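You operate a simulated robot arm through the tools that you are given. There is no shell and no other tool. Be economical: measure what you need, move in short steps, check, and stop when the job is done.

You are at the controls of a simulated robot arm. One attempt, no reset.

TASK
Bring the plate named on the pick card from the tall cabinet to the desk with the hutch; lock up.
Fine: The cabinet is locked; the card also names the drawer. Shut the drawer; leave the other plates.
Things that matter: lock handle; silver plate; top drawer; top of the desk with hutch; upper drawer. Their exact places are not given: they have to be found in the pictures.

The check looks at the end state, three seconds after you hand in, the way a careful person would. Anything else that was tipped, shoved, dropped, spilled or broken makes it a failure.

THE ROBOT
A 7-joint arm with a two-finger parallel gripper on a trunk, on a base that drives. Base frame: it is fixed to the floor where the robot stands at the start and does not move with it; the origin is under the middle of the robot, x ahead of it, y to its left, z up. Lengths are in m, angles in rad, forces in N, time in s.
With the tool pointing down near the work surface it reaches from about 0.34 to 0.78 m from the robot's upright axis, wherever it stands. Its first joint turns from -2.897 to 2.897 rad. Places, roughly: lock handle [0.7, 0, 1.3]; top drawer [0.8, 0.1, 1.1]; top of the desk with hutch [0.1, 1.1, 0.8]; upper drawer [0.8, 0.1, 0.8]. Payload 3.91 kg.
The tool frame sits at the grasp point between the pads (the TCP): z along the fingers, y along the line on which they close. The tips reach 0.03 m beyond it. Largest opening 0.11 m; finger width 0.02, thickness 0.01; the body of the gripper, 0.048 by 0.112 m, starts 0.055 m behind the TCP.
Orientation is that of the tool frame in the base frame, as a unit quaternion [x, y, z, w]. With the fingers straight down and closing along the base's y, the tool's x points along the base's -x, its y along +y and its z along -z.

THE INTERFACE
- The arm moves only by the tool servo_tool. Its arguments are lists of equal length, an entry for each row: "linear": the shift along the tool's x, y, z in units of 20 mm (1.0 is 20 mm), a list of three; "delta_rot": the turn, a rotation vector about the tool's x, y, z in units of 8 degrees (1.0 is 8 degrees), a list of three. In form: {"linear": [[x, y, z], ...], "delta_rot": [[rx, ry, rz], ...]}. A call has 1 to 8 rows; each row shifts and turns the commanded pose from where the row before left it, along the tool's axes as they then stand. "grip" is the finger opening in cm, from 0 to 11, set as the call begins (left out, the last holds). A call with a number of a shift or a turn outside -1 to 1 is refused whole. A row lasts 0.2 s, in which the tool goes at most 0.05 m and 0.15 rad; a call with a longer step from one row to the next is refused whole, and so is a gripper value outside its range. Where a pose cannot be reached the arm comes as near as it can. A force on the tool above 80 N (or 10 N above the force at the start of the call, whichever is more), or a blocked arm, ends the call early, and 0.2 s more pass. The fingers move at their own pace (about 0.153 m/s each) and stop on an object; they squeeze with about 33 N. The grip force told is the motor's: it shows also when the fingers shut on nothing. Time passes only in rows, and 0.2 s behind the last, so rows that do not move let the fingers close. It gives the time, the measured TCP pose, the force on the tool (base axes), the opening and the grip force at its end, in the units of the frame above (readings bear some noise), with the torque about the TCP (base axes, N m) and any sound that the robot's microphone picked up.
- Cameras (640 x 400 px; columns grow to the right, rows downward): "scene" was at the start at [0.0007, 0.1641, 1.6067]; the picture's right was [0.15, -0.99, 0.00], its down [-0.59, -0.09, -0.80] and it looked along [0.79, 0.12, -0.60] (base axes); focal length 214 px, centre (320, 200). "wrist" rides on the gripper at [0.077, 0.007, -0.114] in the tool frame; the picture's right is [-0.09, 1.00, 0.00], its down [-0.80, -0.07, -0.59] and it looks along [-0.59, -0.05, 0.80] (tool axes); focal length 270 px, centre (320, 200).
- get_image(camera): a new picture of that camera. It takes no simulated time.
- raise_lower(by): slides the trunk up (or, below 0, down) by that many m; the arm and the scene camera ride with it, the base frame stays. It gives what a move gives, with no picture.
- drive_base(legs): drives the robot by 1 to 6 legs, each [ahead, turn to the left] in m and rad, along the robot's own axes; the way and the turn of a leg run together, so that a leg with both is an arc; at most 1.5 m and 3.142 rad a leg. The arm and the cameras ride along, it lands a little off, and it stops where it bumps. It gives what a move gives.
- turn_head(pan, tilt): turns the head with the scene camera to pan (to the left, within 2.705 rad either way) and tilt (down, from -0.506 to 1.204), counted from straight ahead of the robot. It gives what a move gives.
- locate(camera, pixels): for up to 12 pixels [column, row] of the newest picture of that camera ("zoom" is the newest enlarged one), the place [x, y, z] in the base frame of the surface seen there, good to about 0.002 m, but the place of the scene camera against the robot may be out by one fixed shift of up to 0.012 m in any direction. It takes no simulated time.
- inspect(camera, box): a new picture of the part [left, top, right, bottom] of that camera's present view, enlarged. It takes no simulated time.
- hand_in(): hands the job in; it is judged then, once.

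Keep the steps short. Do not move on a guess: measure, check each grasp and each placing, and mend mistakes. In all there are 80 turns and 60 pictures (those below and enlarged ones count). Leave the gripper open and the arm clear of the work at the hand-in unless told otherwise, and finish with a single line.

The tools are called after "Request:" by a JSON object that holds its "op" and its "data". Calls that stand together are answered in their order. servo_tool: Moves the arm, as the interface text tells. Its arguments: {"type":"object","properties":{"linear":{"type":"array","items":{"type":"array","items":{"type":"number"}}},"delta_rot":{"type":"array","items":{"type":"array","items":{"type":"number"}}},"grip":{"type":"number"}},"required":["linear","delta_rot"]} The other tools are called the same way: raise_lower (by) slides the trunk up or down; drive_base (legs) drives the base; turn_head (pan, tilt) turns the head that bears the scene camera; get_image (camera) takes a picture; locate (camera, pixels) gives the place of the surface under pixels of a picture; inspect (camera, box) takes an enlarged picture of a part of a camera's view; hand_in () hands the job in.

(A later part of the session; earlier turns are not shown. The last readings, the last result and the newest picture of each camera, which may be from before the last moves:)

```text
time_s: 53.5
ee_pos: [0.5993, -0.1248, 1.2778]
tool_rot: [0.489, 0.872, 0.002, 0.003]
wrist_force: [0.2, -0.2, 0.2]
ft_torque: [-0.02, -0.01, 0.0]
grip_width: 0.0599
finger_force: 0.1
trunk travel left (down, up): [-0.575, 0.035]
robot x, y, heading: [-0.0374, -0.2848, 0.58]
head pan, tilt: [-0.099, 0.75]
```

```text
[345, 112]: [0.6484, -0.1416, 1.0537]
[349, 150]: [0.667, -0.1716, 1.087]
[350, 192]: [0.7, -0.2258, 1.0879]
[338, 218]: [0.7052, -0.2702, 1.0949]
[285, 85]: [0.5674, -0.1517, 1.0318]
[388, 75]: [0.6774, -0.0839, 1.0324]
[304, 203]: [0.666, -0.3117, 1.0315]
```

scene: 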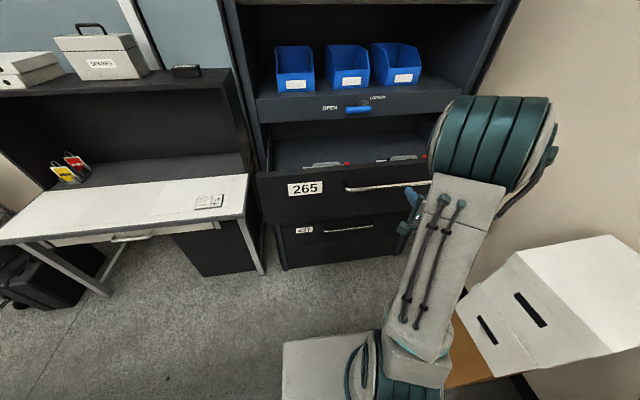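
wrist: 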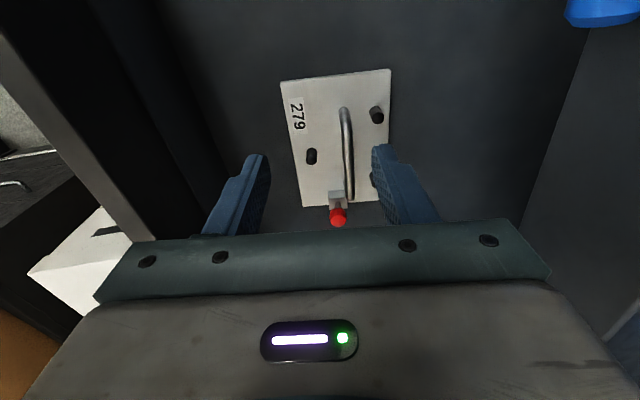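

Aligned with the bar. Move over it while descending to 1.18.

Request:
{"op": "servo_tool", "data": {"linear": [[-0.76, 0.26, 0.83], [-0.76, 0.26, 0.83], [-0.76, 0.26, 0.83], [-0.75, 0.26, 0.83], [-0.75, 0.26, 0.83], [-0.75, 0.25, 0.83], [0, 0, 0]], "delta_rot": [[0, 0, 0], [0, 0, 0], [0, 0, 0], [0, 0, 0], [0, 0, 0], [0, 0, 0], [0, 0, 0]]}}

Request:
{"op": "get_image", "data": {"camera": "wrist"}}

Request:
{"op": "get_image", "data": {"camera": "scene"}}

```text
time_s: 55.1
ee_pos: [0.6756, -0.1853, 1.1805]
tool_rot: [0.488, 0.873, 0.003, 0.002]
wrist_force: [0.1, 0.7, -0.3]
ft_torque: [0.01, -0.02, 0.0]
grip_width: 0.06
finger_force: 0.2
trunk travel left (down, up): [-0.575, 0.035]
robot x, y, heading: [-0.0345, -0.2892, 0.58]
head pan, tilt: [-0.099, 0.75]
```

```text
28 pictures are left
```

wrist: 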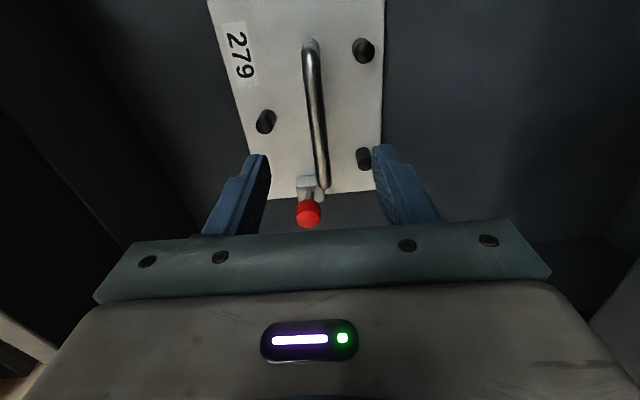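

```text
27 pictures are left
```

scene: 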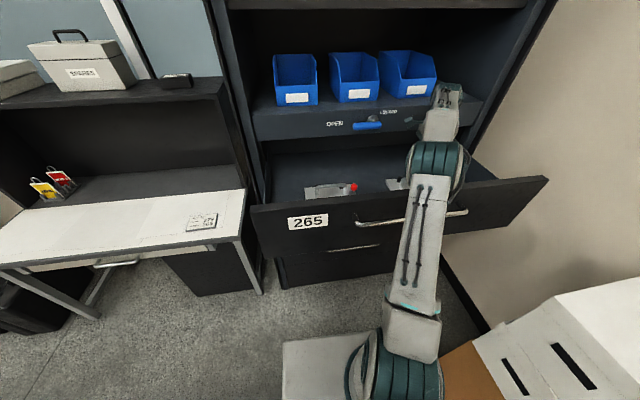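

The forearm passes over the drawer front; check its clearance before descending.

Request:
{"op": "locate", "data": {"camera": "scene", "pixels": [[418, 225], [412, 260], [405, 300], [410, 150], [408, 180], [440, 190], [425, 205], [465, 213], [500, 190], [440, 130], [385, 340]]}}

Request:
{"op": "locate", "data": {"camera": "wrist", "pixels": [[312, 80], [318, 120], [323, 175], [308, 46]]}}

```text
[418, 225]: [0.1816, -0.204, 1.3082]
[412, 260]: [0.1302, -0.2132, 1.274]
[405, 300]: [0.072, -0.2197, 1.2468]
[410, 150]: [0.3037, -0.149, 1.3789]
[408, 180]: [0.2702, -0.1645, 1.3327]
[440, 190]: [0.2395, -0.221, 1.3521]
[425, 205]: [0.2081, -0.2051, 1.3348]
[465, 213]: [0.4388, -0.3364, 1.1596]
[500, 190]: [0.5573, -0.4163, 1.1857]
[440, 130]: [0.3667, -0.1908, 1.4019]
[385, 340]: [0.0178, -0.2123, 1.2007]
```

```text
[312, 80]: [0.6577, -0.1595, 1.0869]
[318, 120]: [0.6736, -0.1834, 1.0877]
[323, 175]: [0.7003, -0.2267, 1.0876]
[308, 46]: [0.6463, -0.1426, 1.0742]
```

Elbow clearance over the lip is ~6 cm and it should hardly sink. I'll raise the trunk 3 cm for extra margin, then descend part way and check.

Request:
{"op": "raise_lower", "data": {"by": 0.03}}

Request:
{"op": "servo_tool", "data": {"linear": [[0, 0, 0.9], [0, 0, 0.9], [0, 0, 0.9], [0, 0, 0.9], [0, 0, 0]], "delta_rot": [[0, 0, 0], [0, 0, 0], [0, 0, 0], [0, 0, 0], [0, 0, 0]], "grip": 5}}

Request:
{"op": "get_image", "data": {"camera": "scene"}}

Request:
{"op": "locate", "data": {"camera": "scene", "pixels": [[418, 225], [440, 190], [410, 150], [408, 180], [425, 205]]}}

```text
time_s: 55.8
ee_pos: [0.6748, -0.1853, 1.2093]
tool_rot: [0.488, 0.873, 0.002, 0.002]
wrist_force: [-0.3, 0.9, -0.3]
ft_torque: [0.0, -0.01, 0.01]
grip_width: 0.0599
finger_force: 0.0
trunk travel left (down, up): [-0.605, 0.005]
robot x, y, heading: [-0.0347, -0.2843, 0.569]
head pan, tilt: [-0.099, 0.75]
```

```text
time_s: 57.0
ee_pos: [0.6764, -0.1855, 1.1355]
tool_rot: [0.488, 0.873, 0.002, 0.002]
wrist_force: [-0.4, -0.5, 0.1]
ft_torque: [0.0, 0.0, 0.01]
grip_width: 0.0503
finger_force: 0.0
trunk travel left (down, up): [-0.605, 0.005]
robot x, y, heading: [-0.0319, -0.2865, 0.579]
head pan, tilt: [-0.099, 0.75]
```

```text
26 pictures are left
```

scene: 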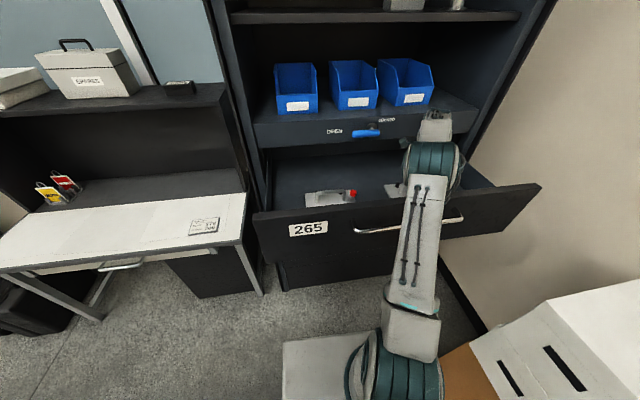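

```text
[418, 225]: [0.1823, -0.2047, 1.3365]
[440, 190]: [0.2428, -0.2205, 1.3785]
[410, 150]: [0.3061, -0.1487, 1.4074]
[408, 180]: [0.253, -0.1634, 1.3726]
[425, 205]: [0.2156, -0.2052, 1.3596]
```

Elbow is now higher, clear. Descend the last 55 mm and close on the bar.

Request:
{"op": "servo_tool", "data": {"linear": [[0, 0, 0.9], [0, 0, 0.9], [0, 0, 0.9], [0, 0, 0]], "delta_rot": [[0, 0, 0], [0, 0, 0], [0, 0, 0], [0, 0, 0]]}}

Request:
{"op": "servo_tool", "data": {"linear": [[0, 0, 0], [0, 0, 0], [0, 0, 0], [0, 0, 0]], "delta_rot": [[0, 0, 0], [0, 0, 0], [0, 0, 0], [0, 0, 0]], "grip": 0}}

Request:
{"op": "get_image", "data": {"camera": "wrist"}}

```text
time_s: 58.0
ee_pos: [0.6757, -0.1835, 1.0828]
tool_rot: [0.488, 0.873, 0.002, 0.003]
wrist_force: [-0.1, 0.6, 0.5]
ft_torque: [-0.03, 0.01, 0.0]
grip_width: 0.05
finger_force: 0.0
trunk travel left (down, up): [-0.605, 0.005]
robot x, y, heading: [-0.0375, -0.2859, 0.576]
head pan, tilt: [-0.099, 0.75]
```

```text
time_s: 59.0
ee_pos: [0.6765, -0.1842, 1.0823]
tool_rot: [0.489, 0.872, 0.002, 0.002]
wrist_force: [-0.8, -0.7, 0.1]
ft_torque: [-0.11, -0.05, 0.18]
grip_width: 0.0136
finger_force: 33.3
trunk travel left (down, up): [-0.605, 0.005]
robot x, y, heading: [-0.038, -0.2853, 0.576]
head pan, tilt: [-0.099, 0.75]
```

```text
25 pictures are left
```

wrist: 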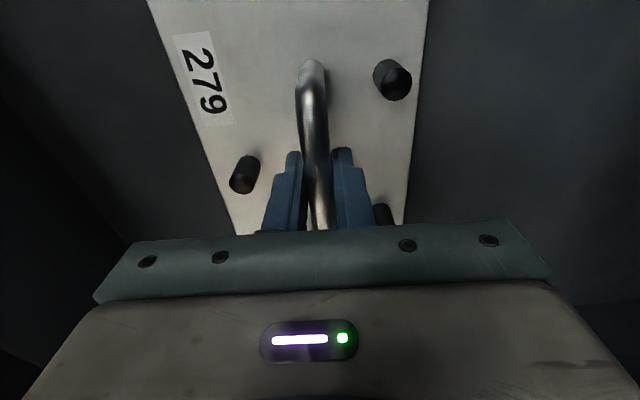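

Gripped (13.6 mm, 33 N). Lift slowly 3 cm and check.

Request:
{"op": "servo_tool", "data": {"linear": [[0, 0, -0.5], [0, 0, -0.5], [0, 0, -0.5], [0, 0, 0]], "delta_rot": [[0, 0, 0], [0, 0, 0], [0, 0, 0], [0, 0, 0]]}}

Request:
{"op": "get_image", "data": {"camera": "wrist"}}

```text
time_s: 60.0
ee_pos: [0.6762, -0.1852, 1.1122]
tool_rot: [0.489, 0.873, 0.002, 0.001]
wrist_force: [0.1, 0.4, -9.9]
ft_torque: [0.17, 0.01, -0.01]
grip_width: 0.0138
finger_force: 33.1
trunk travel left (down, up): [-0.605, 0.005]
robot x, y, heading: [-0.0316, -0.2853, 0.574]
head pan, tilt: [-0.099, 0.75]
```

```text
24 pictures are left
```

wrist: 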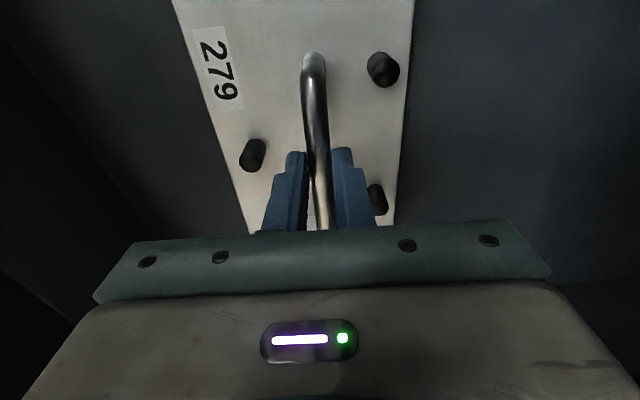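

Held, weight ~10 N. Lift further, then up and back.

Request:
{"op": "servo_tool", "data": {"linear": [[0, 0, -0.8], [0, 0, -0.8], [0, 0, -0.8], [0, 0, -0.8], [0, -0.6, -0.7], [0, -0.6, -0.7], [0, -0.6, -0.7], [0, -0.6, -0.7]], "delta_rot": [[0, 0, 0], [0, 0, 0], [0, 0, 0], [0, 0, 0], [0, 0, 0], [0, 0, 0], [0, 0, 0], [0, 0, 0]]}}

Request:
{"op": "servo_tool", "data": {"linear": [[0, -0.3, -0.7], [0, -0.3, -0.7], [0, -0.3, -0.7], [0, 0, 0]], "delta_rot": [[0, 0, 0], [0, 0, 0], [0, 0, 0], [0, 0, 0]]}}

Request:
{"op": "get_image", "data": {"camera": "scene"}}

```text
time_s: 61.8
ee_pos: [0.6338, -0.2112, 1.2338]
tool_rot: [0.489, 0.872, 0.001, 0.003]
wrist_force: [-1.5, -0.1, -9.1]
ft_torque: [0.19, 0.02, 0.05]
grip_width: 0.0138
finger_force: 33.2
trunk travel left (down, up): [-0.605, 0.005]
robot x, y, heading: [-0.0356, -0.2842, 0.575]
head pan, tilt: [-0.099, 0.75]
```

```text
time_s: 62.8
ee_pos: [0.618, -0.2195, 1.2738]
tool_rot: [0.488, 0.873, 0.002, 0.002]
wrist_force: [0.5, -0.3, -9.8]
ft_torque: [0.17, -0.01, 0.0]
grip_width: 0.0137
finger_force: 33.2
trunk travel left (down, up): [-0.605, 0.005]
robot x, y, heading: [-0.0351, -0.2857, 0.574]
head pan, tilt: [-0.099, 0.75]
```

```text
23 pictures are left
```

scene: 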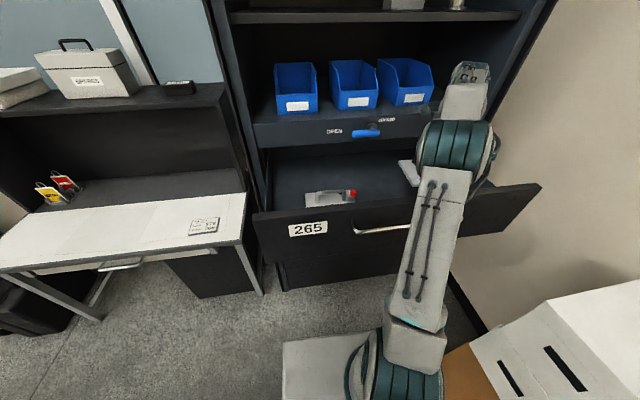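

Continue: rise to ~1.34 then retract toward the robot and left, above the drawer.

Request:
{"op": "servo_tool", "data": {"linear": [[0, -0.3, -0.8], [0, -0.3, -0.8], [0, -0.2, -0.8], [0, 0, -0.8], [0.5, -0.5, 0], [0.6, -0.6, 0], [0.7, -0.7, 0], [0.7, -0.7, 0]], "delta_rot": [[0, 0, 0], [0, 0, 0], [0, 0, 0], [0, 0, 0], [0, 0, 0], [0, 0, 0], [0, 0, 0], [0, 0, 0]]}}

Request:
{"op": "servo_tool", "data": {"linear": [[0.7, -0.7, 0], [0.7, -0.7, 0], [0.7, -0.7, 0], [0.7, -0.7, 0], [0.7, 0, 0], [0.7, 0, 0], [0, 0, 0]], "delta_rot": [[0, 0, 0], [0, 0, 0], [0, 0, 0], [0, 0, 0], [0, 0, 0], [0, 0, 0], [0, 0, 0]]}}

Request:
{"op": "get_image", "data": {"camera": "scene"}}

```text
time_s: 64.6
ee_pos: [0.5355, -0.212, 1.339]
tool_rot: [0.488, 0.873, 0.002, 0.003]
wrist_force: [-0.7, 0.0, -9.1]
ft_torque: [0.16, 0.01, 0.03]
grip_width: 0.0135
finger_force: 33.0
trunk travel left (down, up): [-0.605, 0.005]
robot x, y, heading: [-0.0347, -0.2856, 0.572]
head pan, tilt: [-0.099, 0.75]
```

```text
time_s: 66.2
ee_pos: [0.4447, -0.1705, 1.3384]
tool_rot: [0.488, 0.873, 0.002, 0.002]
wrist_force: [0.2, 0.0, -8.7]
ft_torque: [0.16, 0.04, -0.01]
grip_width: 0.0136
finger_force: 33.0
trunk travel left (down, up): [-0.605, 0.005]
robot x, y, heading: [-0.0351, -0.2876, 0.576]
head pan, tilt: [-0.099, 0.75]
```

```text
22 pictures are left
```

scene: 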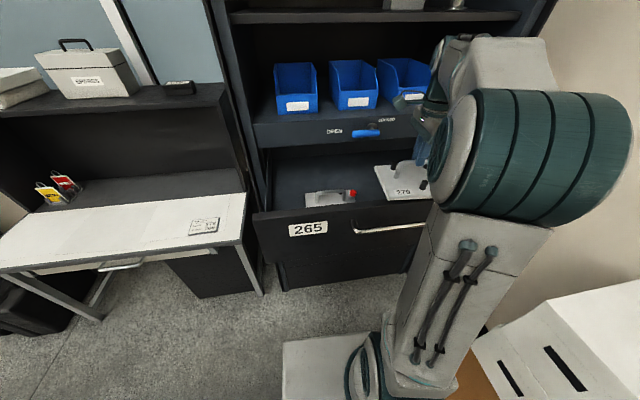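

Plate 279 hangs clear above the drawer. Drive: back 0.27, turn left, 0.9 along, turn right to face the desk.

Request:
{"op": "drive_base", "data": {"legs": [[-0.27, 0], [0, 1.618], [0.9, 0], [0, -1.571]]}}

Request:
{"op": "turn_head", "data": {"pan": 0.0, "tilt": 0.7}}

Request:
{"op": "get_image", "data": {"camera": "scene"}}

```text
time_s: 74.7
ee_pos: [-0.7105, 0.4064, 1.3371]
tool_rot: [-0.336, 0.942, 0.0, -0.001]
wrist_force: [-0.3, 0.9, -9.3]
ft_torque: [-0.12, 0.08, 0.03]
grip_width: 0.0137
finger_force: 33.0
trunk travel left (down, up): [-0.605, 0.005]
robot x, y, heading: [-0.5257, -0.0443, 2.315]
head pan, tilt: [-0.099, 0.75]
stopped in leg 3: the robot was blocked; the commanded pose is now the measured one
```

```text
time_s: 75.3
ee_pos: [-0.7105, 0.4044, 1.3384]
tool_rot: [-0.337, 0.942, 0.002, 0.001]
wrist_force: [0.6, -0.2, -9.2]
ft_torque: [-0.13, 0.12, -0.02]
grip_width: 0.0138
finger_force: 33.0
trunk travel left (down, up): [-0.605, 0.005]
robot x, y, heading: [-0.526, -0.0474, 2.311]
head pan, tilt: [0.0, 0.7]
```

```text
21 pictures are left
```

scene: 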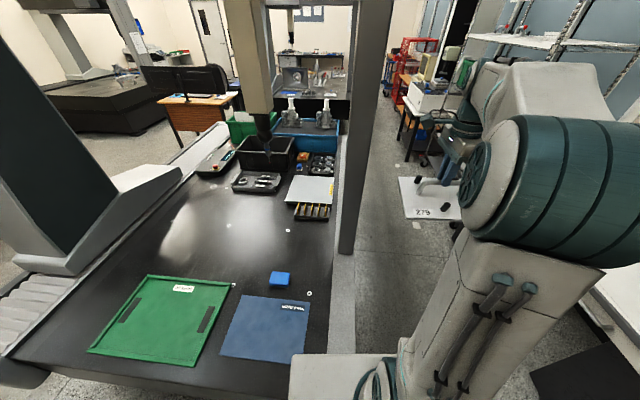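

The base bumped the workbench on this side. Nothing looks toppled. Measure the bench edge and desk to plan the corridor.

Request:
{"op": "locate", "data": {"camera": "scene", "pixels": [[330, 330], [345, 270], [375, 255], [352, 245], [380, 240], [335, 350], [300, 350], [410, 230], [620, 330], [540, 380]]}}

Request:
{"op": "turn_head", "data": {"pan": -0.9, "tilt": 0.8}}

Request:
{"op": "get_image", "data": {"camera": "scene"}}

```text
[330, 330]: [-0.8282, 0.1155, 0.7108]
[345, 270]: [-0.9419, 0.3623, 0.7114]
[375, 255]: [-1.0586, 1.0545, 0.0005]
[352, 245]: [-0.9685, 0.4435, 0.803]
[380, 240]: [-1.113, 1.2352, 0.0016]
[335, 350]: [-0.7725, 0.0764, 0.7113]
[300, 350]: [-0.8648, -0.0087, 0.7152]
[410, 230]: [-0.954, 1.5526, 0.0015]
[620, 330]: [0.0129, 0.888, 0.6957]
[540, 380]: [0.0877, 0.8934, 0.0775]
```

```text
time_s: 76.5
ee_pos: [-0.711, 0.4057, 1.338]
tool_rot: [-0.336, 0.942, 0.002, -0.001]
wrist_force: [0.8, 0.8, -9.4]
ft_torque: [-0.09, 0.13, 0.01]
grip_width: 0.0136
finger_force: 32.8
trunk travel left (down, up): [-0.605, 0.005]
robot x, y, heading: [-0.5248, -0.0488, 2.31]
head pan, tilt: [-0.901, 0.799]
```

```text
20 pictures are left
```

scene: 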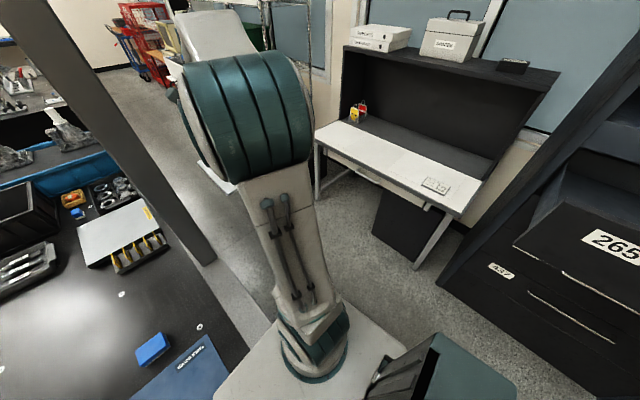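

Corridor is from s≈-0.57 (bench) to 0.50 (desk); I'm too near the bench. Back 0.1, turn right 0.8 to point along the diagonal toward the desk.

Request:
{"op": "drive_base", "data": {"legs": [[-0.1, 0], [0, -0.8]]}}

```text
time_s: 79.8
ee_pos: [-0.2579, 0.3268, 1.3374]
tool_rot: [0.061, 0.998, 0.001, -0.001]
wrist_force: [-0.1, 0.2, -9.4]
ft_torque: [-0.03, 0.16, 0.01]
grip_width: 0.0136
finger_force: 33.1
trunk travel left (down, up): [-0.605, 0.005]
robot x, y, heading: [-0.4555, -0.1181, 1.495]
head pan, tilt: [-0.901, 0.799]
```

Now drive diagonally 0.7 m and face the desk.

Request:
{"op": "drive_base", "data": {"legs": [[0, 0.09], [0.71, 0], [0, -0.965]]}}

Request:
{"op": "turn_head", "data": {"pan": 0.0, "tilt": 0.75}}

Request:
{"op": "get_image", "data": {"camera": "scene"}}

```text
time_s: 86.8
ee_pos: [-0.0053, 0.7496, 1.3381]
tool_rot: [0.474, 0.881, 0.002, 0.001]
wrist_force: [0.0, 1.0, -8.7]
ft_torque: [0.1, 0.12, -0.01]
grip_width: 0.0136
finger_force: 33.0
trunk travel left (down, up): [-0.605, 0.005]
robot x, y, heading: [-0.474, 0.6103, 0.637]
head pan, tilt: [-0.901, 0.799]
```

```text
time_s: 88.0
ee_pos: [-0.0065, 0.7512, 1.3383]
tool_rot: [0.475, 0.88, 0.002, 0.001]
wrist_force: [0.8, 0.6, -9.6]
ft_torque: [0.11, 0.14, 0.01]
grip_width: 0.0137
finger_force: 32.3
trunk travel left (down, up): [-0.605, 0.005]
robot x, y, heading: [-0.4735, 0.6133, 0.636]
head pan, tilt: [0.0, 0.75]
```

```text
19 pictures are left
```

scene: 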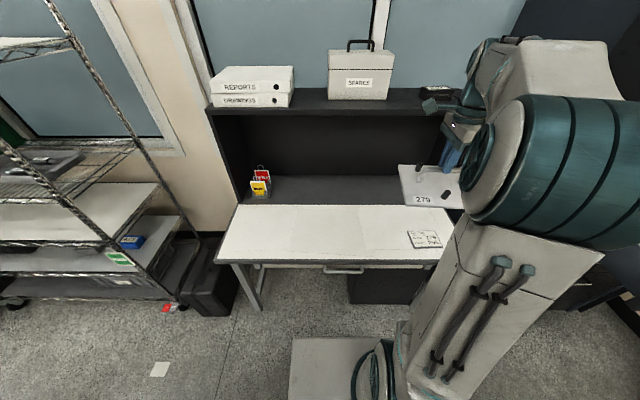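

Facing the desk. Measure its surface.

Request:
{"op": "locate", "data": {"camera": "scene", "pixels": [[220, 260], [430, 262], [240, 208], [330, 207], [330, 235], [330, 258], [408, 235], [350, 230], [330, 190], [330, 275]]}}

```text
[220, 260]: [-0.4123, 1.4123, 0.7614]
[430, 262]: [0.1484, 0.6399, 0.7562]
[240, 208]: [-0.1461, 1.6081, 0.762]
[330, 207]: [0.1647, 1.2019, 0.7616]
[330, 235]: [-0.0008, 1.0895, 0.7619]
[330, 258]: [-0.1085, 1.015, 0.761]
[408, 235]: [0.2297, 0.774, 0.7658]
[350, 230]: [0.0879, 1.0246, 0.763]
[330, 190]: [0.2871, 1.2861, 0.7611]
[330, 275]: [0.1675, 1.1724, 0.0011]
```

Lower the trunk 0.35 m, keeping the plate well above the desk.

Request:
{"op": "raise_lower", "data": {"by": -0.35}}

Request:
{"op": "servo_tool", "data": {"linear": [[0.65, 0.9, 0], [0.65, 0.9, 0], [0.65, 0.9, 0], [0.65, 0.9, 0], [0.65, 0.9, 0.2], [0.65, 0.9, 0.2], [0.65, 0.9, 0.3], [0.65, 0.9, 0.3]], "delta_rot": [[0, 0, 0], [0, 0, 0], [0, 0, 0], [0, 0, 0], [0, 0, 0], [0, 0, 0], [0, 0, 0], [0, 0, 0]]}}

Request:
{"op": "get_image", "data": {"camera": "scene"}}

```text
time_s: 91.4
ee_pos: [-0.006, 0.7498, 0.9876]
tool_rot: [0.473, 0.881, 0.002, 0.001]
wrist_force: [-0.2, 0.0, -9.5]
ft_torque: [0.1, 0.09, 0.02]
grip_width: 0.0138
finger_force: 32.9
trunk travel left (down, up): [-0.255, 0.355]
robot x, y, heading: [-0.4757, 0.6125, 0.633]
head pan, tilt: [0.0, 0.75]
```

```text
time_s: 93.2
ee_pos: [0.0573, 0.9174, 0.9685]
tool_rot: [0.474, 0.881, 0.001, 0.001]
wrist_force: [1.1, 0.1, -9.4]
ft_torque: [0.14, 0.08, 0.03]
grip_width: 0.0137
finger_force: 33.0
trunk travel left (down, up): [-0.255, 0.355]
robot x, y, heading: [-0.4727, 0.6125, 0.639]
head pan, tilt: [0.0, 0.75]
```

```text
18 pictures are left
```

scene: 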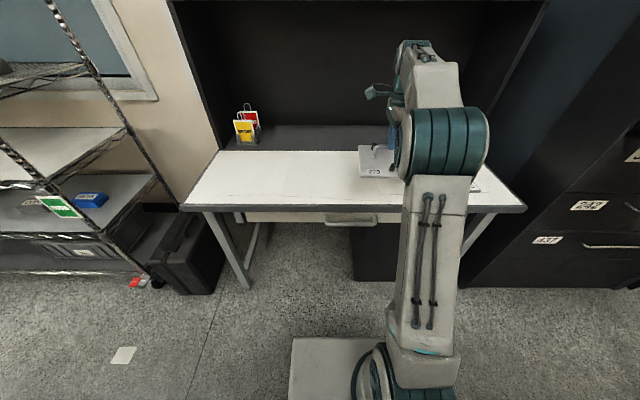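

Move to the middle of the desk and descend to ~4 cm above contact.

Request:
{"op": "servo_tool", "data": {"linear": [[0, 0.65, 0.85], [0, 0.65, 0.85], [0, 0.65, 0.85], [0, 0.65, 0.85], [0, 0.65, 0.85], [0, 0.65, 0.85], [0, 0, 0]], "delta_rot": [[0, 0, 0], [0, 0, 0], [0, 0, 0], [0, 0, 0], [0, 0, 0], [0, 0, 0], [0, 0, 0]]}}

Request:
{"op": "get_image", "data": {"camera": "wrist"}}

Request:
{"op": "inspect", "data": {"camera": "scene", "box": [300, 100, 520, 237]}}

```text
time_s: 94.8
ee_pos: [0.1229, 0.9599, 0.8662]
tool_rot: [0.474, 0.88, 0.002, 0.001]
wrist_force: [0.3, 0.0, -10.2]
ft_torque: [0.13, 0.1, 0.01]
grip_width: 0.0136
finger_force: 33.0
trunk travel left (down, up): [-0.255, 0.355]
robot x, y, heading: [-0.4781, 0.6132, 0.634]
head pan, tilt: [0.0, 0.75]
```

```text
17 pictures are left
```

wrist: 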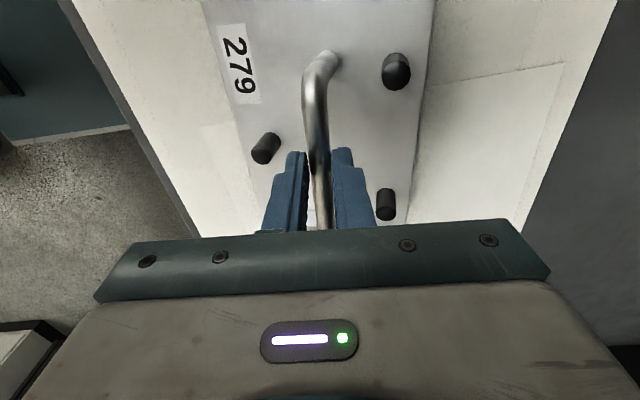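

```text
2.91 times, centred on (410, 168) of scene
```

zoom: 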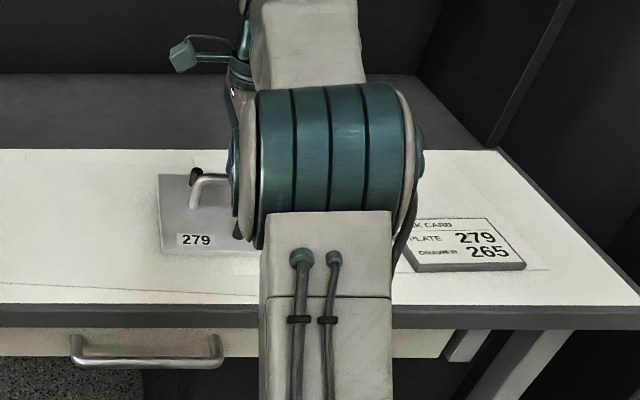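

Over white worktop, clear of the card. Descend gently.

Request:
{"op": "servo_tool", "data": {"linear": [[0, 0, 0.5], [0, 0, 0.5], [0, 0, 0.4], [0, 0, 0]], "delta_rot": [[0, 0, 0], [0, 0, 0], [0, 0, 0], [0, 0, 0]]}}

Request:
{"op": "servo_tool", "data": {"linear": [[0, 0, 0.2], [0, 0, 0.2], [0, 0, 0.1], [0, 0, 0]], "delta_rot": [[0, 0, 0], [0, 0, 0], [0, 0, 0], [0, 0, 0]]}}

```text
time_s: 95.8
ee_pos: [0.1213, 0.9586, 0.8414]
tool_rot: [0.474, 0.881, 0.003, 0.002]
wrist_force: [4.6, 3.6, 28.9]
ft_torque: [0.06, -0.13, 0.09]
grip_width: 0.0141
finger_force: 32.7
trunk travel left (down, up): [-0.255, 0.355]
robot x, y, heading: [-0.4711, 0.6149, 0.636]
head pan, tilt: [0.0, 0.75]
```

```text
time_s: 96.8
ee_pos: [0.1217, 0.9578, 0.8299]
tool_rot: [0.474, 0.88, 0.002, 0.002]
wrist_force: [0.0, 0.8, 28.1]
ft_torque: [-0.01, -0.02, 0.06]
grip_width: 0.0135
finger_force: 33.3
trunk travel left (down, up): [-0.255, 0.355]
robot x, y, heading: [-0.474, 0.6071, 0.633]
head pan, tilt: [0.0, 0.75]
```

Plate is in contact (28 N, torque about zero → flat). Ease off a little and look.

Request:
{"op": "servo_tool", "data": {"linear": [[0, 0, -0.1], [0, 0, 0]], "delta_rot": [[0, 0, 0], [0, 0, 0]]}}

Request:
{"op": "get_image", "data": {"camera": "wrist"}}

Request:
{"op": "locate", "data": {"camera": "wrist", "pixels": [[250, 20], [265, 190], [415, 30], [385, 170], [345, 90], [500, 100], [220, 200]]}}

```text
time_s: 97.4
ee_pos: [0.1221, 0.9579, 0.8304]
tool_rot: [0.474, 0.88, 0.002, 0.001]
wrist_force: [-4.4, -3.6, 13.5]
ft_torque: [-0.16, -0.05, 0.06]
grip_width: 0.0137
finger_force: 32.9
trunk travel left (down, up): [-0.255, 0.355]
robot x, y, heading: [-0.4739, 0.6077, 0.634]
head pan, tilt: [0.0, 0.75]
```

```text
15 pictures are left
```

wrist: 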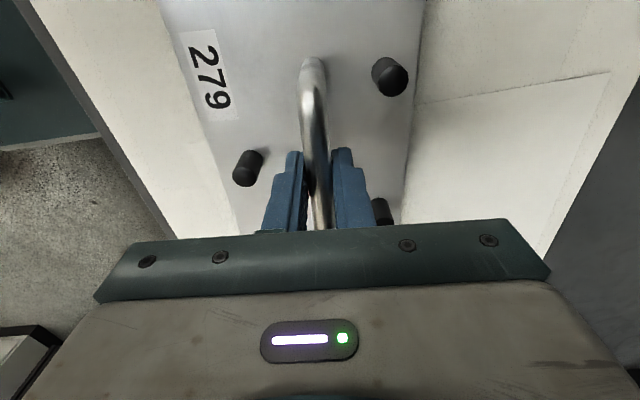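

```text
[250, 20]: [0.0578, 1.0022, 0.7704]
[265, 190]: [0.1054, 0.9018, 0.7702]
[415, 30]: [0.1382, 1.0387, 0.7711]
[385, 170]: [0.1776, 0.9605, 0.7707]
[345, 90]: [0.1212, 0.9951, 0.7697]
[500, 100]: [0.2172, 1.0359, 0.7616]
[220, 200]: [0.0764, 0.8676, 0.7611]
```

Plate top is flat at 0.770 on the 0.761 worktop. Open the gripper and rise straight up.

Request:
{"op": "servo_tool", "data": {"linear": [[0, 0, 0], [0, 0, 0], [0, 0, -0.5], [0, 0, -1], [0, 0, -1], [0, 0, -1], [0, 0, -1], [0, 0, -1]], "delta_rot": [[0, 0, 0], [0, 0, 0], [0, 0, 0], [0, 0, 0], [0, 0, 0], [0, 0, 0], [0, 0, 0], [0, 0, 0]], "grip": 5}}

Request:
{"op": "get_image", "data": {"camera": "wrist"}}

```text
time_s: 99.2
ee_pos: [0.1223, 0.9599, 0.9409]
tool_rot: [0.475, 0.88, 0.002, 0.002]
wrist_force: [1.3, 0.6, 0.2]
ft_torque: [0.0, 0.02, 0.01]
grip_width: 0.0499
finger_force: 0.0
trunk travel left (down, up): [-0.255, 0.355]
robot x, y, heading: [-0.4716, 0.6136, 0.638]
head pan, tilt: [0.0, 0.75]
```

```text
14 pictures are left
```

wrist: 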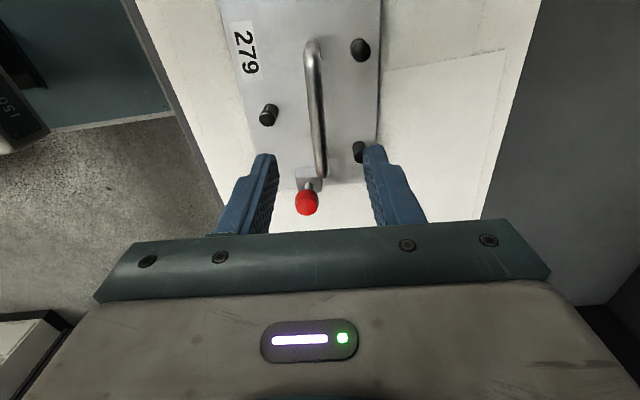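

Plate placed, released cleanly. Retract the arm, raise the trunk, and roll the tool back.

Request:
{"op": "servo_tool", "data": {"linear": [[0, -0.9, -0.5], [0, -1, -0.5], [0, -1, -0.3], [0, -1, -0.3], [0, -1, -0.3], [0, -1, 0], [0, -1, 0], [0, -1, 0]], "delta_rot": [[0, 0, 0], [0, 0, 0], [0, 0, 0], [0, 0, 0], [0, 0, 0], [0, 0, 0], [0, 0, 0], [0, 0, 0]]}}

Request:
{"op": "raise_lower", "data": {"by": 0.35}}

Request:
{"op": "servo_tool", "data": {"linear": [[0, 0, 0], [0, 0, 0], [0, 0, 0], [0, 0, 0], [0, 0, 0], [0, 0, 0], [0, 0, 0], [0, 0, 0]], "delta_rot": [[0, 0, -1], [0, 0, -1], [0, 0, -1], [0, 0, -1], [0, 0, -1], [0, 0, -1], [0, 0, -1], [0, 0, -1]], "grip": 0}}

Request:
{"op": "servo_tool", "data": {"linear": [[0, 0, 0], [0, 0, 0], [0, 0, 0], [0, 0, 0], [0, 0, 0]], "delta_rot": [[0, 0, -1], [0, 0, -1], [0, 0, -1], [0, 0, -0.6], [0, 0, 0]]}}

Request:
{"op": "get_image", "data": {"camera": "scene"}}

```text
time_s: 101.0
ee_pos: [-0.0096, 0.8717, 0.9779]
tool_rot: [0.474, 0.881, 0.002, 0.003]
wrist_force: [-0.1, 0.4, 0.5]
ft_torque: [-0.01, 0.0, -0.02]
grip_width: 0.0499
finger_force: 0.1
trunk travel left (down, up): [-0.255, 0.355]
robot x, y, heading: [-0.4751, 0.6088, 0.638]
head pan, tilt: [0.0, 0.75]
```

```text
time_s: 104.4
ee_pos: [-0.0093, 0.8725, 1.3288]
tool_rot: [0.474, 0.88, 0.001, 0.002]
wrist_force: [0.3, 0.5, -0.8]
ft_torque: [-0.03, 0.0, -0.01]
grip_width: 0.0501
finger_force: 0.1
trunk travel left (down, up): [-0.605, 0.005]
robot x, y, heading: [-0.4768, 0.6103, 0.635]
head pan, tilt: [0.0, 0.75]
```

```text
time_s: 106.2
ee_pos: [-0.0096, 0.8727, 1.3289]
tool_rot: [-0.066, 0.998, 0.0, 0.003]
wrist_force: [0.3, -1.1, 0.5]
ft_torque: [0.0, 0.0, -0.01]
grip_width: 0.0
finger_force: 33.2
trunk travel left (down, up): [-0.605, 0.005]
robot x, y, heading: [-0.4748, 0.6105, 0.641]
head pan, tilt: [0.0, 0.75]
```

```text
time_s: 107.4
ee_pos: [-0.0093, 0.8731, 1.3299]
tool_rot: [-0.311, 0.95, 0.0, 0.002]
wrist_force: [-0.9, 0.0, -1.0]
ft_torque: [0.01, -0.01, -0.03]
grip_width: 0.0001
finger_force: 33.4
trunk travel left (down, up): [-0.605, 0.005]
robot x, y, heading: [-0.473, 0.6064, 0.634]
head pan, tilt: [0.0, 0.75]
```

```text
13 pictures are left
```

scene: 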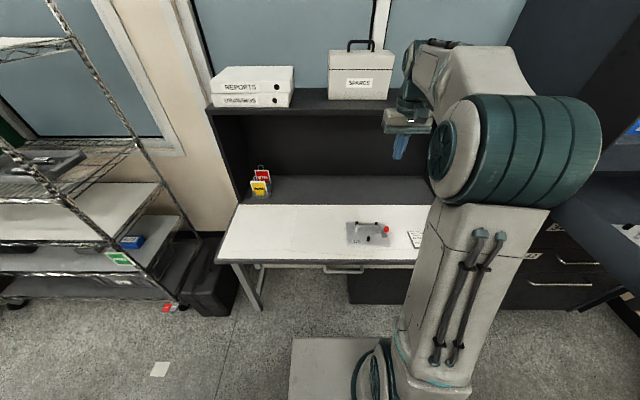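

Plate sits well on the desk (370,235). Tuck the arm slightly and drive back to the cabinet in reverse.

Request:
{"op": "servo_tool", "data": {"linear": [[0.8, 0, 0], [0.8, 0, 0], [0.8, 0, 0]], "delta_rot": [[0, 0, 0], [0, 0, 0], [0, 0, 0]]}}

Request:
{"op": "drive_base", "data": {"legs": [[0, 1.19], [-1.03, 0], [0, -1.2]]}}

Request:
{"op": "turn_head", "data": {"pan": -0.1, "tilt": 0.7}}

Request:
{"op": "get_image", "data": {"camera": "scene"}}

```text
time_s: 108.2
ee_pos: [-0.0483, 0.843, 1.3279]
tool_rot: [-0.311, 0.95, 0.001, 0.002]
wrist_force: [0.4, 0.6, -0.3]
ft_torque: [-0.03, 0.0, -0.01]
grip_width: 0.0
finger_force: 33.1
trunk travel left (down, up): [-0.605, 0.005]
robot x, y, heading: [-0.4735, 0.6107, 0.642]
head pan, tilt: [0.0, 0.75]
```

```text
time_s: 119.5
ee_pos: [0.2201, -0.1473, 1.3276]
tool_rot: [-0.308, 0.951, 0.0, 0.002]
wrist_force: [1.1, -0.5, -0.4]
ft_torque: [0.0, 0.0, -0.02]
grip_width: 0.0001
finger_force: 32.9
trunk travel left (down, up): [-0.605, 0.005]
robot x, y, heading: [-0.2057, -0.3757, 0.634]
head pan, tilt: [0.0, 0.75]
```

```text
time_s: 120.1
ee_pos: [0.2202, -0.1458, 1.3284]
tool_rot: [-0.309, 0.951, 0.0, 0.002]
wrist_force: [1.0, 0.5, -0.3]
ft_torque: [0.04, 0.01, -0.01]
grip_width: 0.0
finger_force: 33.1
trunk travel left (down, up): [-0.605, 0.005]
robot x, y, heading: [-0.2077, -0.3784, 0.634]
head pan, tilt: [-0.099, 0.7]
```

```text
12 pictures are left
```

scene: 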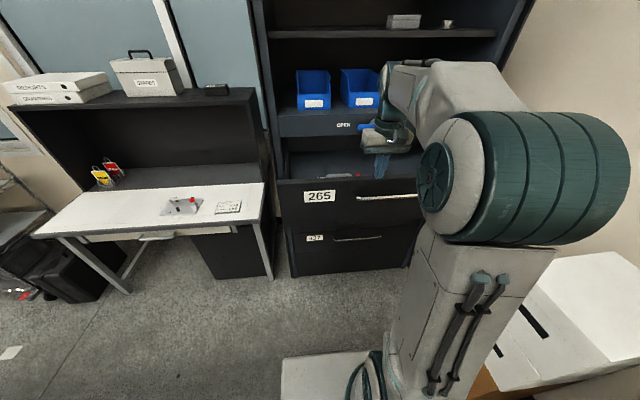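

Now pitch the tool to horizontal (fingers shut) while shifting right in front of the drawer.

Request:
{"op": "servo_tool", "data": {"linear": [[0, -0.6, 0], [0, -0.6, 0], [0, -0.6, 0], [0, -0.6, 0], [0, -0.6, 0], [0, -0.6, 0], [0, -0.6, 0], [0, -0.6, 0]], "delta_rot": [[0, -1, 0], [0, -1, 0], [0, -1, 0], [0, -1, 0], [0, -1, 0], [0, -1, 0], [0, -1, 0], [0, -1, 0]]}}

Request:
{"op": "servo_tool", "data": {"linear": [[0, -0.6, 0], [0, -0.6, 0], [0, -0.6, 0], [0, -0.4, 0], [0.9, 0, 0], [0.9, 0, 0], [0.9, 0, 0], [0.9, 0, 0]], "delta_rot": [[0, -1, 0], [0, -1, 0], [0, -1, 0], [0, -0.25, 0], [0, 0, 0], [0, 0, 0], [0, 0, 0], [0, 0, 0]]}}

Request:
{"op": "get_image", "data": {"camera": "wrist"}}

```text
time_s: 121.9
ee_pos: [0.2778, -0.2278, 1.3284]
tool_rot: [-0.26, 0.806, 0.163, 0.506]
wrist_force: [0.2, 0.5, 0.4]
ft_torque: [0.02, 0.02, 0.04]
grip_width: 0.0
finger_force: 33.1
trunk travel left (down, up): [-0.605, 0.005]
robot x, y, heading: [-0.2064, -0.3786, 0.628]
head pan, tilt: [-0.099, 0.7]
```

```text
time_s: 123.7
ee_pos: [0.3016, -0.2611, 1.2561]
tool_rot: [-0.217, 0.671, 0.217, 0.675]
wrist_force: [-0.1, -0.1, 0.4]
ft_torque: [0.02, 0.02, -0.02]
grip_width: 0.0
finger_force: 32.8
trunk travel left (down, up): [-0.605, 0.005]
robot x, y, heading: [-0.2095, -0.376, 0.636]
head pan, tilt: [-0.099, 0.7]
```

```text
11 pictures are left
```

wrist: 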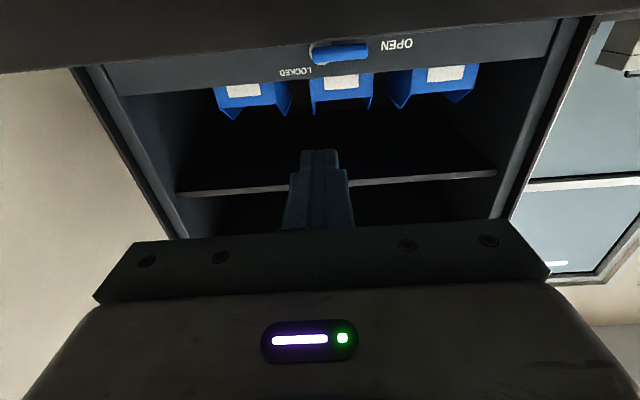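

Descend to z≈1.10, below the bar, then look.

Request:
{"op": "servo_tool", "data": {"linear": [[0.98, 0, 0], [0.98, 0, 0], [0.98, 0, 0], [0.98, 0, 0], [0.98, 0, 0], [0.98, 0, 0], [0.98, 0, 0], [0.98, 0, 0]], "delta_rot": [[0, 0, 0], [0, 0, 0], [0, 0, 0], [0, 0, 0], [0, 0, 0], [0, 0, 0], [0, 0, 0], [0, 0, 0]]}}

Request:
{"op": "get_image", "data": {"camera": "wrist"}}

Request:
{"op": "locate", "data": {"camera": "wrist", "pixels": [[320, 60], [320, 100], [320, 120], [320, 140], [200, 130], [450, 130], [320, 20]]}}

```text
time_s: 125.5
ee_pos: [0.3027, -0.2589, 1.1007]
tool_rot: [-0.219, 0.67, 0.219, 0.674]
wrist_force: [-0.3, -1.0, 0.2]
ft_torque: [-0.03, -0.03, 0.0]
grip_width: 0.0
finger_force: 32.4
trunk travel left (down, up): [-0.605, 0.005]
robot x, y, heading: [-0.2099, -0.377, 0.634]
head pan, tilt: [-0.099, 0.7]
```

```text
10 pictures are left
```

wrist: 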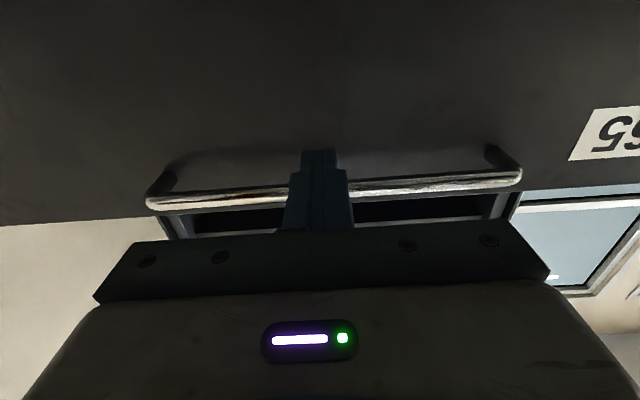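

```text
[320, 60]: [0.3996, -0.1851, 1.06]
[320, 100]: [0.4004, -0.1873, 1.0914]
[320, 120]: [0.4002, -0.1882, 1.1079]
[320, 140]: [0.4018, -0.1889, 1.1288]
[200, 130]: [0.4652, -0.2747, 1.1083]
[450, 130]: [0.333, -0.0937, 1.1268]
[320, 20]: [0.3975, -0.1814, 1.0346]
```

Face is 9 cm ahead of the tips. Push forward with the fingertips, in stages.

Request:
{"op": "servo_tool", "data": {"linear": [[0, 0, 0.9], [0, 0, 0.9], [0, 0, 0.9], [0, 0, 0.9], [0, 0, 0.6], [0, 0, 0.6], [0, 0, 0.6], [0, 0, 0.6]], "delta_rot": [[0, 0, 0], [0, 0, 0], [0, 0, 0], [0, 0, 0], [0, 0, 0], [0, 0, 0], [0, 0, 0], [0, 0, 0]]}}

Request:
{"op": "servo_tool", "data": {"linear": [[0, 0, 0.8], [0, 0, 0.8], [0, 0, 0.8], [0, 0, 0.8], [0, 0, 0.8], [0, 0, 0.8], [0, 0, 0.8], [0, 0, 0.8]], "delta_rot": [[0, 0, 0], [0, 0, 0], [0, 0, 0], [0, 0, 0], [0, 0, 0], [0, 0, 0], [0, 0, 0], [0, 0, 0]]}}

Request:
{"op": "get_image", "data": {"camera": "scene"}}

```text
time_s: 127.3
ee_pos: [0.3993, -0.1887, 1.1]
tool_rot: [-0.219, 0.67, 0.219, 0.674]
wrist_force: [-0.3, -0.1, 0.3]
ft_torque: [0.0, -0.01, 0.0]
grip_width: 0.0002
finger_force: 33.0
trunk travel left (down, up): [-0.605, 0.005]
robot x, y, heading: [-0.212, -0.3788, 0.634]
head pan, tilt: [-0.099, 0.7]
```

```text
time_s: 129.1
ee_pos: [0.5046, -0.1137, 1.1003]
tool_rot: [-0.219, 0.671, 0.219, 0.673]
wrist_force: [0.0, 0.1, -0.8]
ft_torque: [0.0, 0.01, -0.01]
grip_width: 0.0002
finger_force: 33.3
trunk travel left (down, up): [-0.605, 0.005]
robot x, y, heading: [-0.2081, -0.3793, 0.639]
head pan, tilt: [-0.099, 0.7]
```

```text
9 pictures are left
```

scene: 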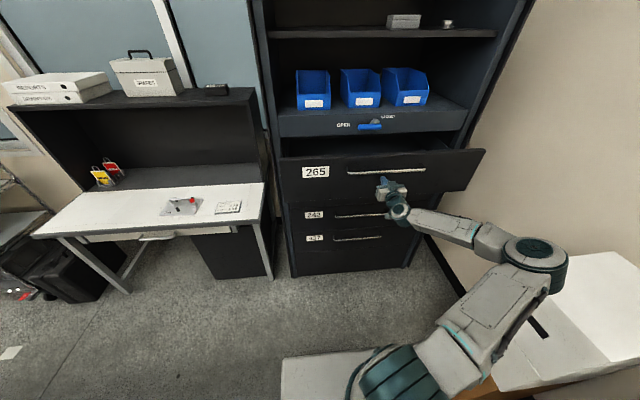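

Drawer is sliding in. The elbow has swung right, so check its clearance to the boxes before driving.

Request:
{"op": "locate", "data": {"camera": "scene", "pixels": [[540, 255], [560, 275], [550, 300], [510, 260], [600, 280], [560, 300], [400, 172], [340, 172], [470, 235], [620, 255]]}}

```text
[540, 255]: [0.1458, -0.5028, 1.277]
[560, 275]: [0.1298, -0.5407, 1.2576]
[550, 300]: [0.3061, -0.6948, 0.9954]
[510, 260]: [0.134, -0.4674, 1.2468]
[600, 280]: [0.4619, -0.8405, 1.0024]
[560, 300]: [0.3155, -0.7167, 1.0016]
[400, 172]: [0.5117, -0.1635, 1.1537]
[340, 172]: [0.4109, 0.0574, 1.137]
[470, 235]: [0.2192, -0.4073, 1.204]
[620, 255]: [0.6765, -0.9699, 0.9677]
```

Clear of the boxes. Push with the base 0.15 m forward.

Request:
{"op": "drive_base", "data": {"legs": [[0.15, 0]]}}

Request:
{"op": "servo_tool", "data": {"linear": [[0, 0, 0.6], [0, 0, 0.6], [0, 0, 0.5], [0, 0, 0.4], [0, 0, 0.4], [0, 0, 0]], "delta_rot": [[0, 0, 0], [0, 0, 0], [0, 0, 0], [0, 0, 0], [0, 0, 0], [0, 0, 0]]}}

```text
time_s: 130.5
ee_pos: [0.6257, -0.0266, 1.1]
tool_rot: [-0.218, 0.672, 0.218, 0.674]
wrist_force: [-0.6, 0.3, -0.7]
ft_torque: [0.01, 0.01, -0.01]
grip_width: 0.0001
finger_force: 32.8
trunk travel left (down, up): [-0.605, 0.005]
robot x, y, heading: [-0.0845, -0.2917, 0.629]
head pan, tilt: [-0.099, 0.7]
```

```text
time_s: 131.9
ee_pos: [0.6647, 0.003, 1.0993]
tool_rot: [-0.218, 0.671, 0.218, 0.674]
wrist_force: [-0.3, 0.4, 0.1]
ft_torque: [-0.01, -0.01, 0.01]
grip_width: 0.0
finger_force: 33.0
trunk travel left (down, up): [-0.605, 0.005]
robot x, y, heading: [-0.0872, -0.2875, 0.63]
head pan, tilt: [-0.099, 0.7]
```

Nearly shut; push the last millimetres until force builds.

Request:
{"op": "servo_tool", "data": {"linear": [[0, 0, 0.2], [0, 0, 0.2], [0, 0, 0.2], [0, 0, 0]], "delta_rot": [[0, 0, 0], [0, 0, 0], [0, 0, 0], [0, 0, 0]]}}

Request:
{"op": "inspect", "data": {"camera": "scene", "box": [260, 80, 500, 230]}}

```text
time_s: 132.9
ee_pos: [0.6672, 0.0038, 1.101]
tool_rot: [-0.219, 0.671, 0.219, 0.674]
wrist_force: [-64.1, -44.5, -21.1]
ft_torque: [-1.13, 0.51, 0.11]
grip_width: 0.0
finger_force: 32.7
trunk travel left (down, up): [-0.605, 0.005]
robot x, y, heading: [-0.0859, -0.2866, 0.633]
head pan, tilt: [-0.099, 0.7]
```

```text
2.67 times, centred on (380, 155) of scene
```

zoom: 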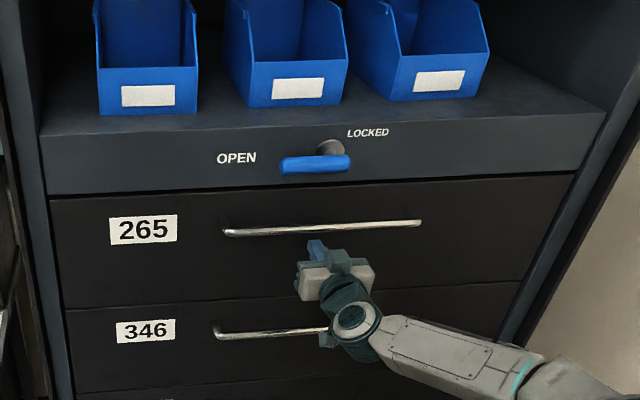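

Drawer fully shut (78 N against the stop). Back off and move below the lever's left end.

Request:
{"op": "servo_tool", "data": {"linear": [[0, 0, -0.9], [0, 0, -0.9], [0, 0, -0.9], [0, 0, -0.9], [0, 0, -0.9], [-0.9, 0.8, 0], [-0.9, 0.8, 0], [-0.9, 0.8, 0]], "delta_rot": [[0, 0, 0], [0, 0, 0], [0, 0, 0], [0, 0, 0], [0, 0, 0], [0, 0, 0], [0, 0, 0], [0, 0, 0]]}}

Request:
{"op": "servo_tool", "data": {"linear": [[-0.9, 0.8, 0], [-0.9, 0, 0], [-0.9, 0, 0], [-0.8, 0, 0], [0, 0, 0]], "delta_rot": [[0, 0, 0], [0, 0, 0], [0, 0, 0], [0, 0, 0], [0, 0, 0]]}}

Request:
{"op": "get_image", "data": {"camera": "wrist"}}

Request:
{"op": "locate", "data": {"camera": "wrist", "pixels": [[320, 100], [320, 110], [320, 120], [320, 130], [280, 125], [360, 120], [240, 125], [400, 118]]}}

```text
time_s: 134.7
ee_pos: [0.5733, -0.0026, 1.1559]
tool_rot: [-0.219, 0.671, 0.219, 0.674]
wrist_force: [0.2, 0.5, 0.3]
ft_torque: [0.03, 0.03, -0.02]
grip_width: 0.0
finger_force: 32.2
trunk travel left (down, up): [-0.605, 0.005]
robot x, y, heading: [-0.0872, -0.2857, 0.629]
head pan, tilt: [-0.099, 0.7]
```

```text
time_s: 135.9
ee_pos: [0.5655, 0.0106, 1.2239]
tool_rot: [-0.219, 0.671, 0.219, 0.673]
wrist_force: [0.4, 0.2, 0.2]
ft_torque: [0.01, -0.01, -0.01]
grip_width: 0.0001
finger_force: 33.3
trunk travel left (down, up): [-0.605, 0.005]
robot x, y, heading: [-0.0846, -0.2897, 0.631]
head pan, tilt: [-0.099, 0.7]
```

```text
7 pictures are left
```

wrist: 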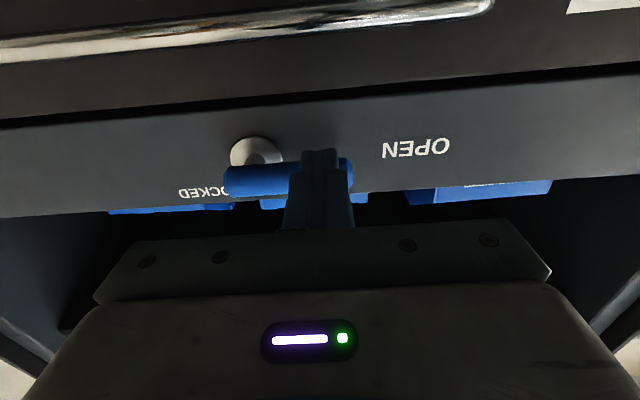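

```text
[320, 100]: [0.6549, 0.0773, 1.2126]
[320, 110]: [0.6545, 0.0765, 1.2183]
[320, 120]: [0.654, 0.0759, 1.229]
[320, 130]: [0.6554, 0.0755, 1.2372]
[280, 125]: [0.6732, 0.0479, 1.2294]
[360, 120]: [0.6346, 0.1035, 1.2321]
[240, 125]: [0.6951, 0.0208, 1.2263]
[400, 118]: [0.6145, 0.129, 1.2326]
```

Request:
{"op": "locate", "data": {"camera": "wrist", "pixels": [[344, 163], [346, 175], [347, 185], [280, 168], [280, 180], [240, 180], [255, 150], [240, 168]]}}

```text
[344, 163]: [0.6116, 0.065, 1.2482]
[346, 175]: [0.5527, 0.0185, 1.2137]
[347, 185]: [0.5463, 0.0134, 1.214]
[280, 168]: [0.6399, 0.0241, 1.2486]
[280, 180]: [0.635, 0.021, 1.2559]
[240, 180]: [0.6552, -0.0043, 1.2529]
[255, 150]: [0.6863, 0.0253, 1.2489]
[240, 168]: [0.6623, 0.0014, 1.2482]
```

Lever underside at z≈1.247, finger top at ≈1.234. Advance 60 mm under the lever.

Request:
{"op": "servo_tool", "data": {"linear": [[0, 0, 0.8], [0, 0, 0.8], [0, 0, 0.8], [0, 0, 0.6], [0, 0, 0]], "delta_rot": [[0, 0, 0], [0, 0, 0], [0, 0, 0], [0, 0, 0], [0, 0, 0]]}}

Request:
{"op": "get_image", "data": {"camera": "wrist"}}

```text
time_s: 137.1
ee_pos: [0.6143, 0.0455, 1.225]
tool_rot: [-0.218, 0.672, 0.218, 0.674]
wrist_force: [0.1, -0.1, 0.2]
ft_torque: [0.03, 0.0, -0.02]
grip_width: 0.0
finger_force: 33.2
trunk travel left (down, up): [-0.605, 0.005]
robot x, y, heading: [-0.0901, -0.2881, 0.631]
head pan, tilt: [-0.099, 0.7]
```

```text
6 pictures are left
```

wrist: 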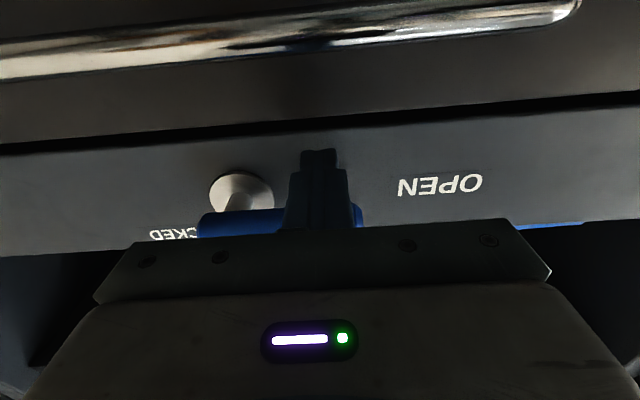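

Finger is under the lever. Push it up along the arc back to LOCKED.

Request:
{"op": "servo_tool", "data": {"linear": [[-0.81, 0, 0], [-0.775, 0.13, 0], [-0.835, -0.04, 0], [-0.79, -0.26, 0], [-0.7, -0.45, 0], [-0.56, -0.615, 0], [-0.38, -0.74, 0], [-0.05, -0.3, 0]], "delta_rot": [[0, 0, 0], [0, 0, 0], [0, 0, 0], [0, 0, 0], [0, 0, 0], [0, 0, 0], [0, 0, 0], [0, 0, 0]]}}

Request:
{"op": "get_image", "data": {"camera": "wrist"}}

```text
time_s: 138.9
ee_pos: [0.6366, 0.0128, 1.3214]
tool_rot: [-0.22, 0.671, 0.219, 0.673]
wrist_force: [-9.5, 5.9, -5.9]
ft_torque: [0.02, 0.19, 0.16]
grip_width: 0.0
finger_force: 33.2
trunk travel left (down, up): [-0.605, 0.005]
robot x, y, heading: [-0.0861, -0.2931, 0.633]
head pan, tilt: [-0.099, 0.7]
```

```text
5 pictures are left
```

wrist: 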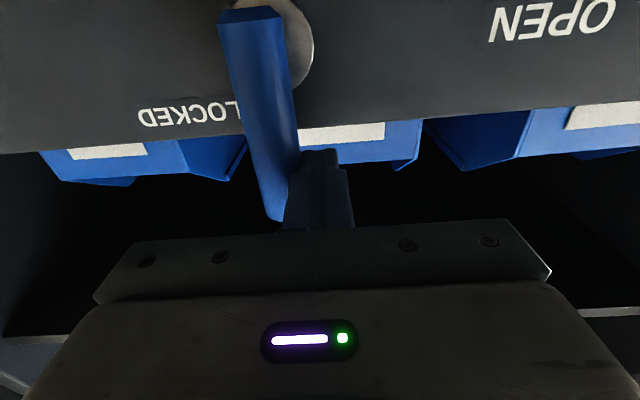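

Nearly upright, but only light force; push a little further right to reach the stop.

Request:
{"op": "servo_tool", "data": {"linear": [[0, -0.25, 0], [0, -0.25, 0], [0, -0.2, 0], [0, 0, 0]], "delta_rot": [[0, 0, 0], [0, 0, 0], [0, 0, 0], [0, 0, 0]]}}

```text
time_s: 139.9
ee_pos: [0.6369, 0.0121, 1.3209]
tool_rot: [-0.227, 0.67, 0.222, 0.671]
wrist_force: [-25.8, 31.1, -6.4]
ft_torque: [0.22, 0.32, 0.54]
grip_width: 0.0001
finger_force: 32.3
trunk travel left (down, up): [-0.605, 0.005]
robot x, y, heading: [-0.0872, -0.2883, 0.649]
head pan, tilt: [-0.099, 0.7]
```

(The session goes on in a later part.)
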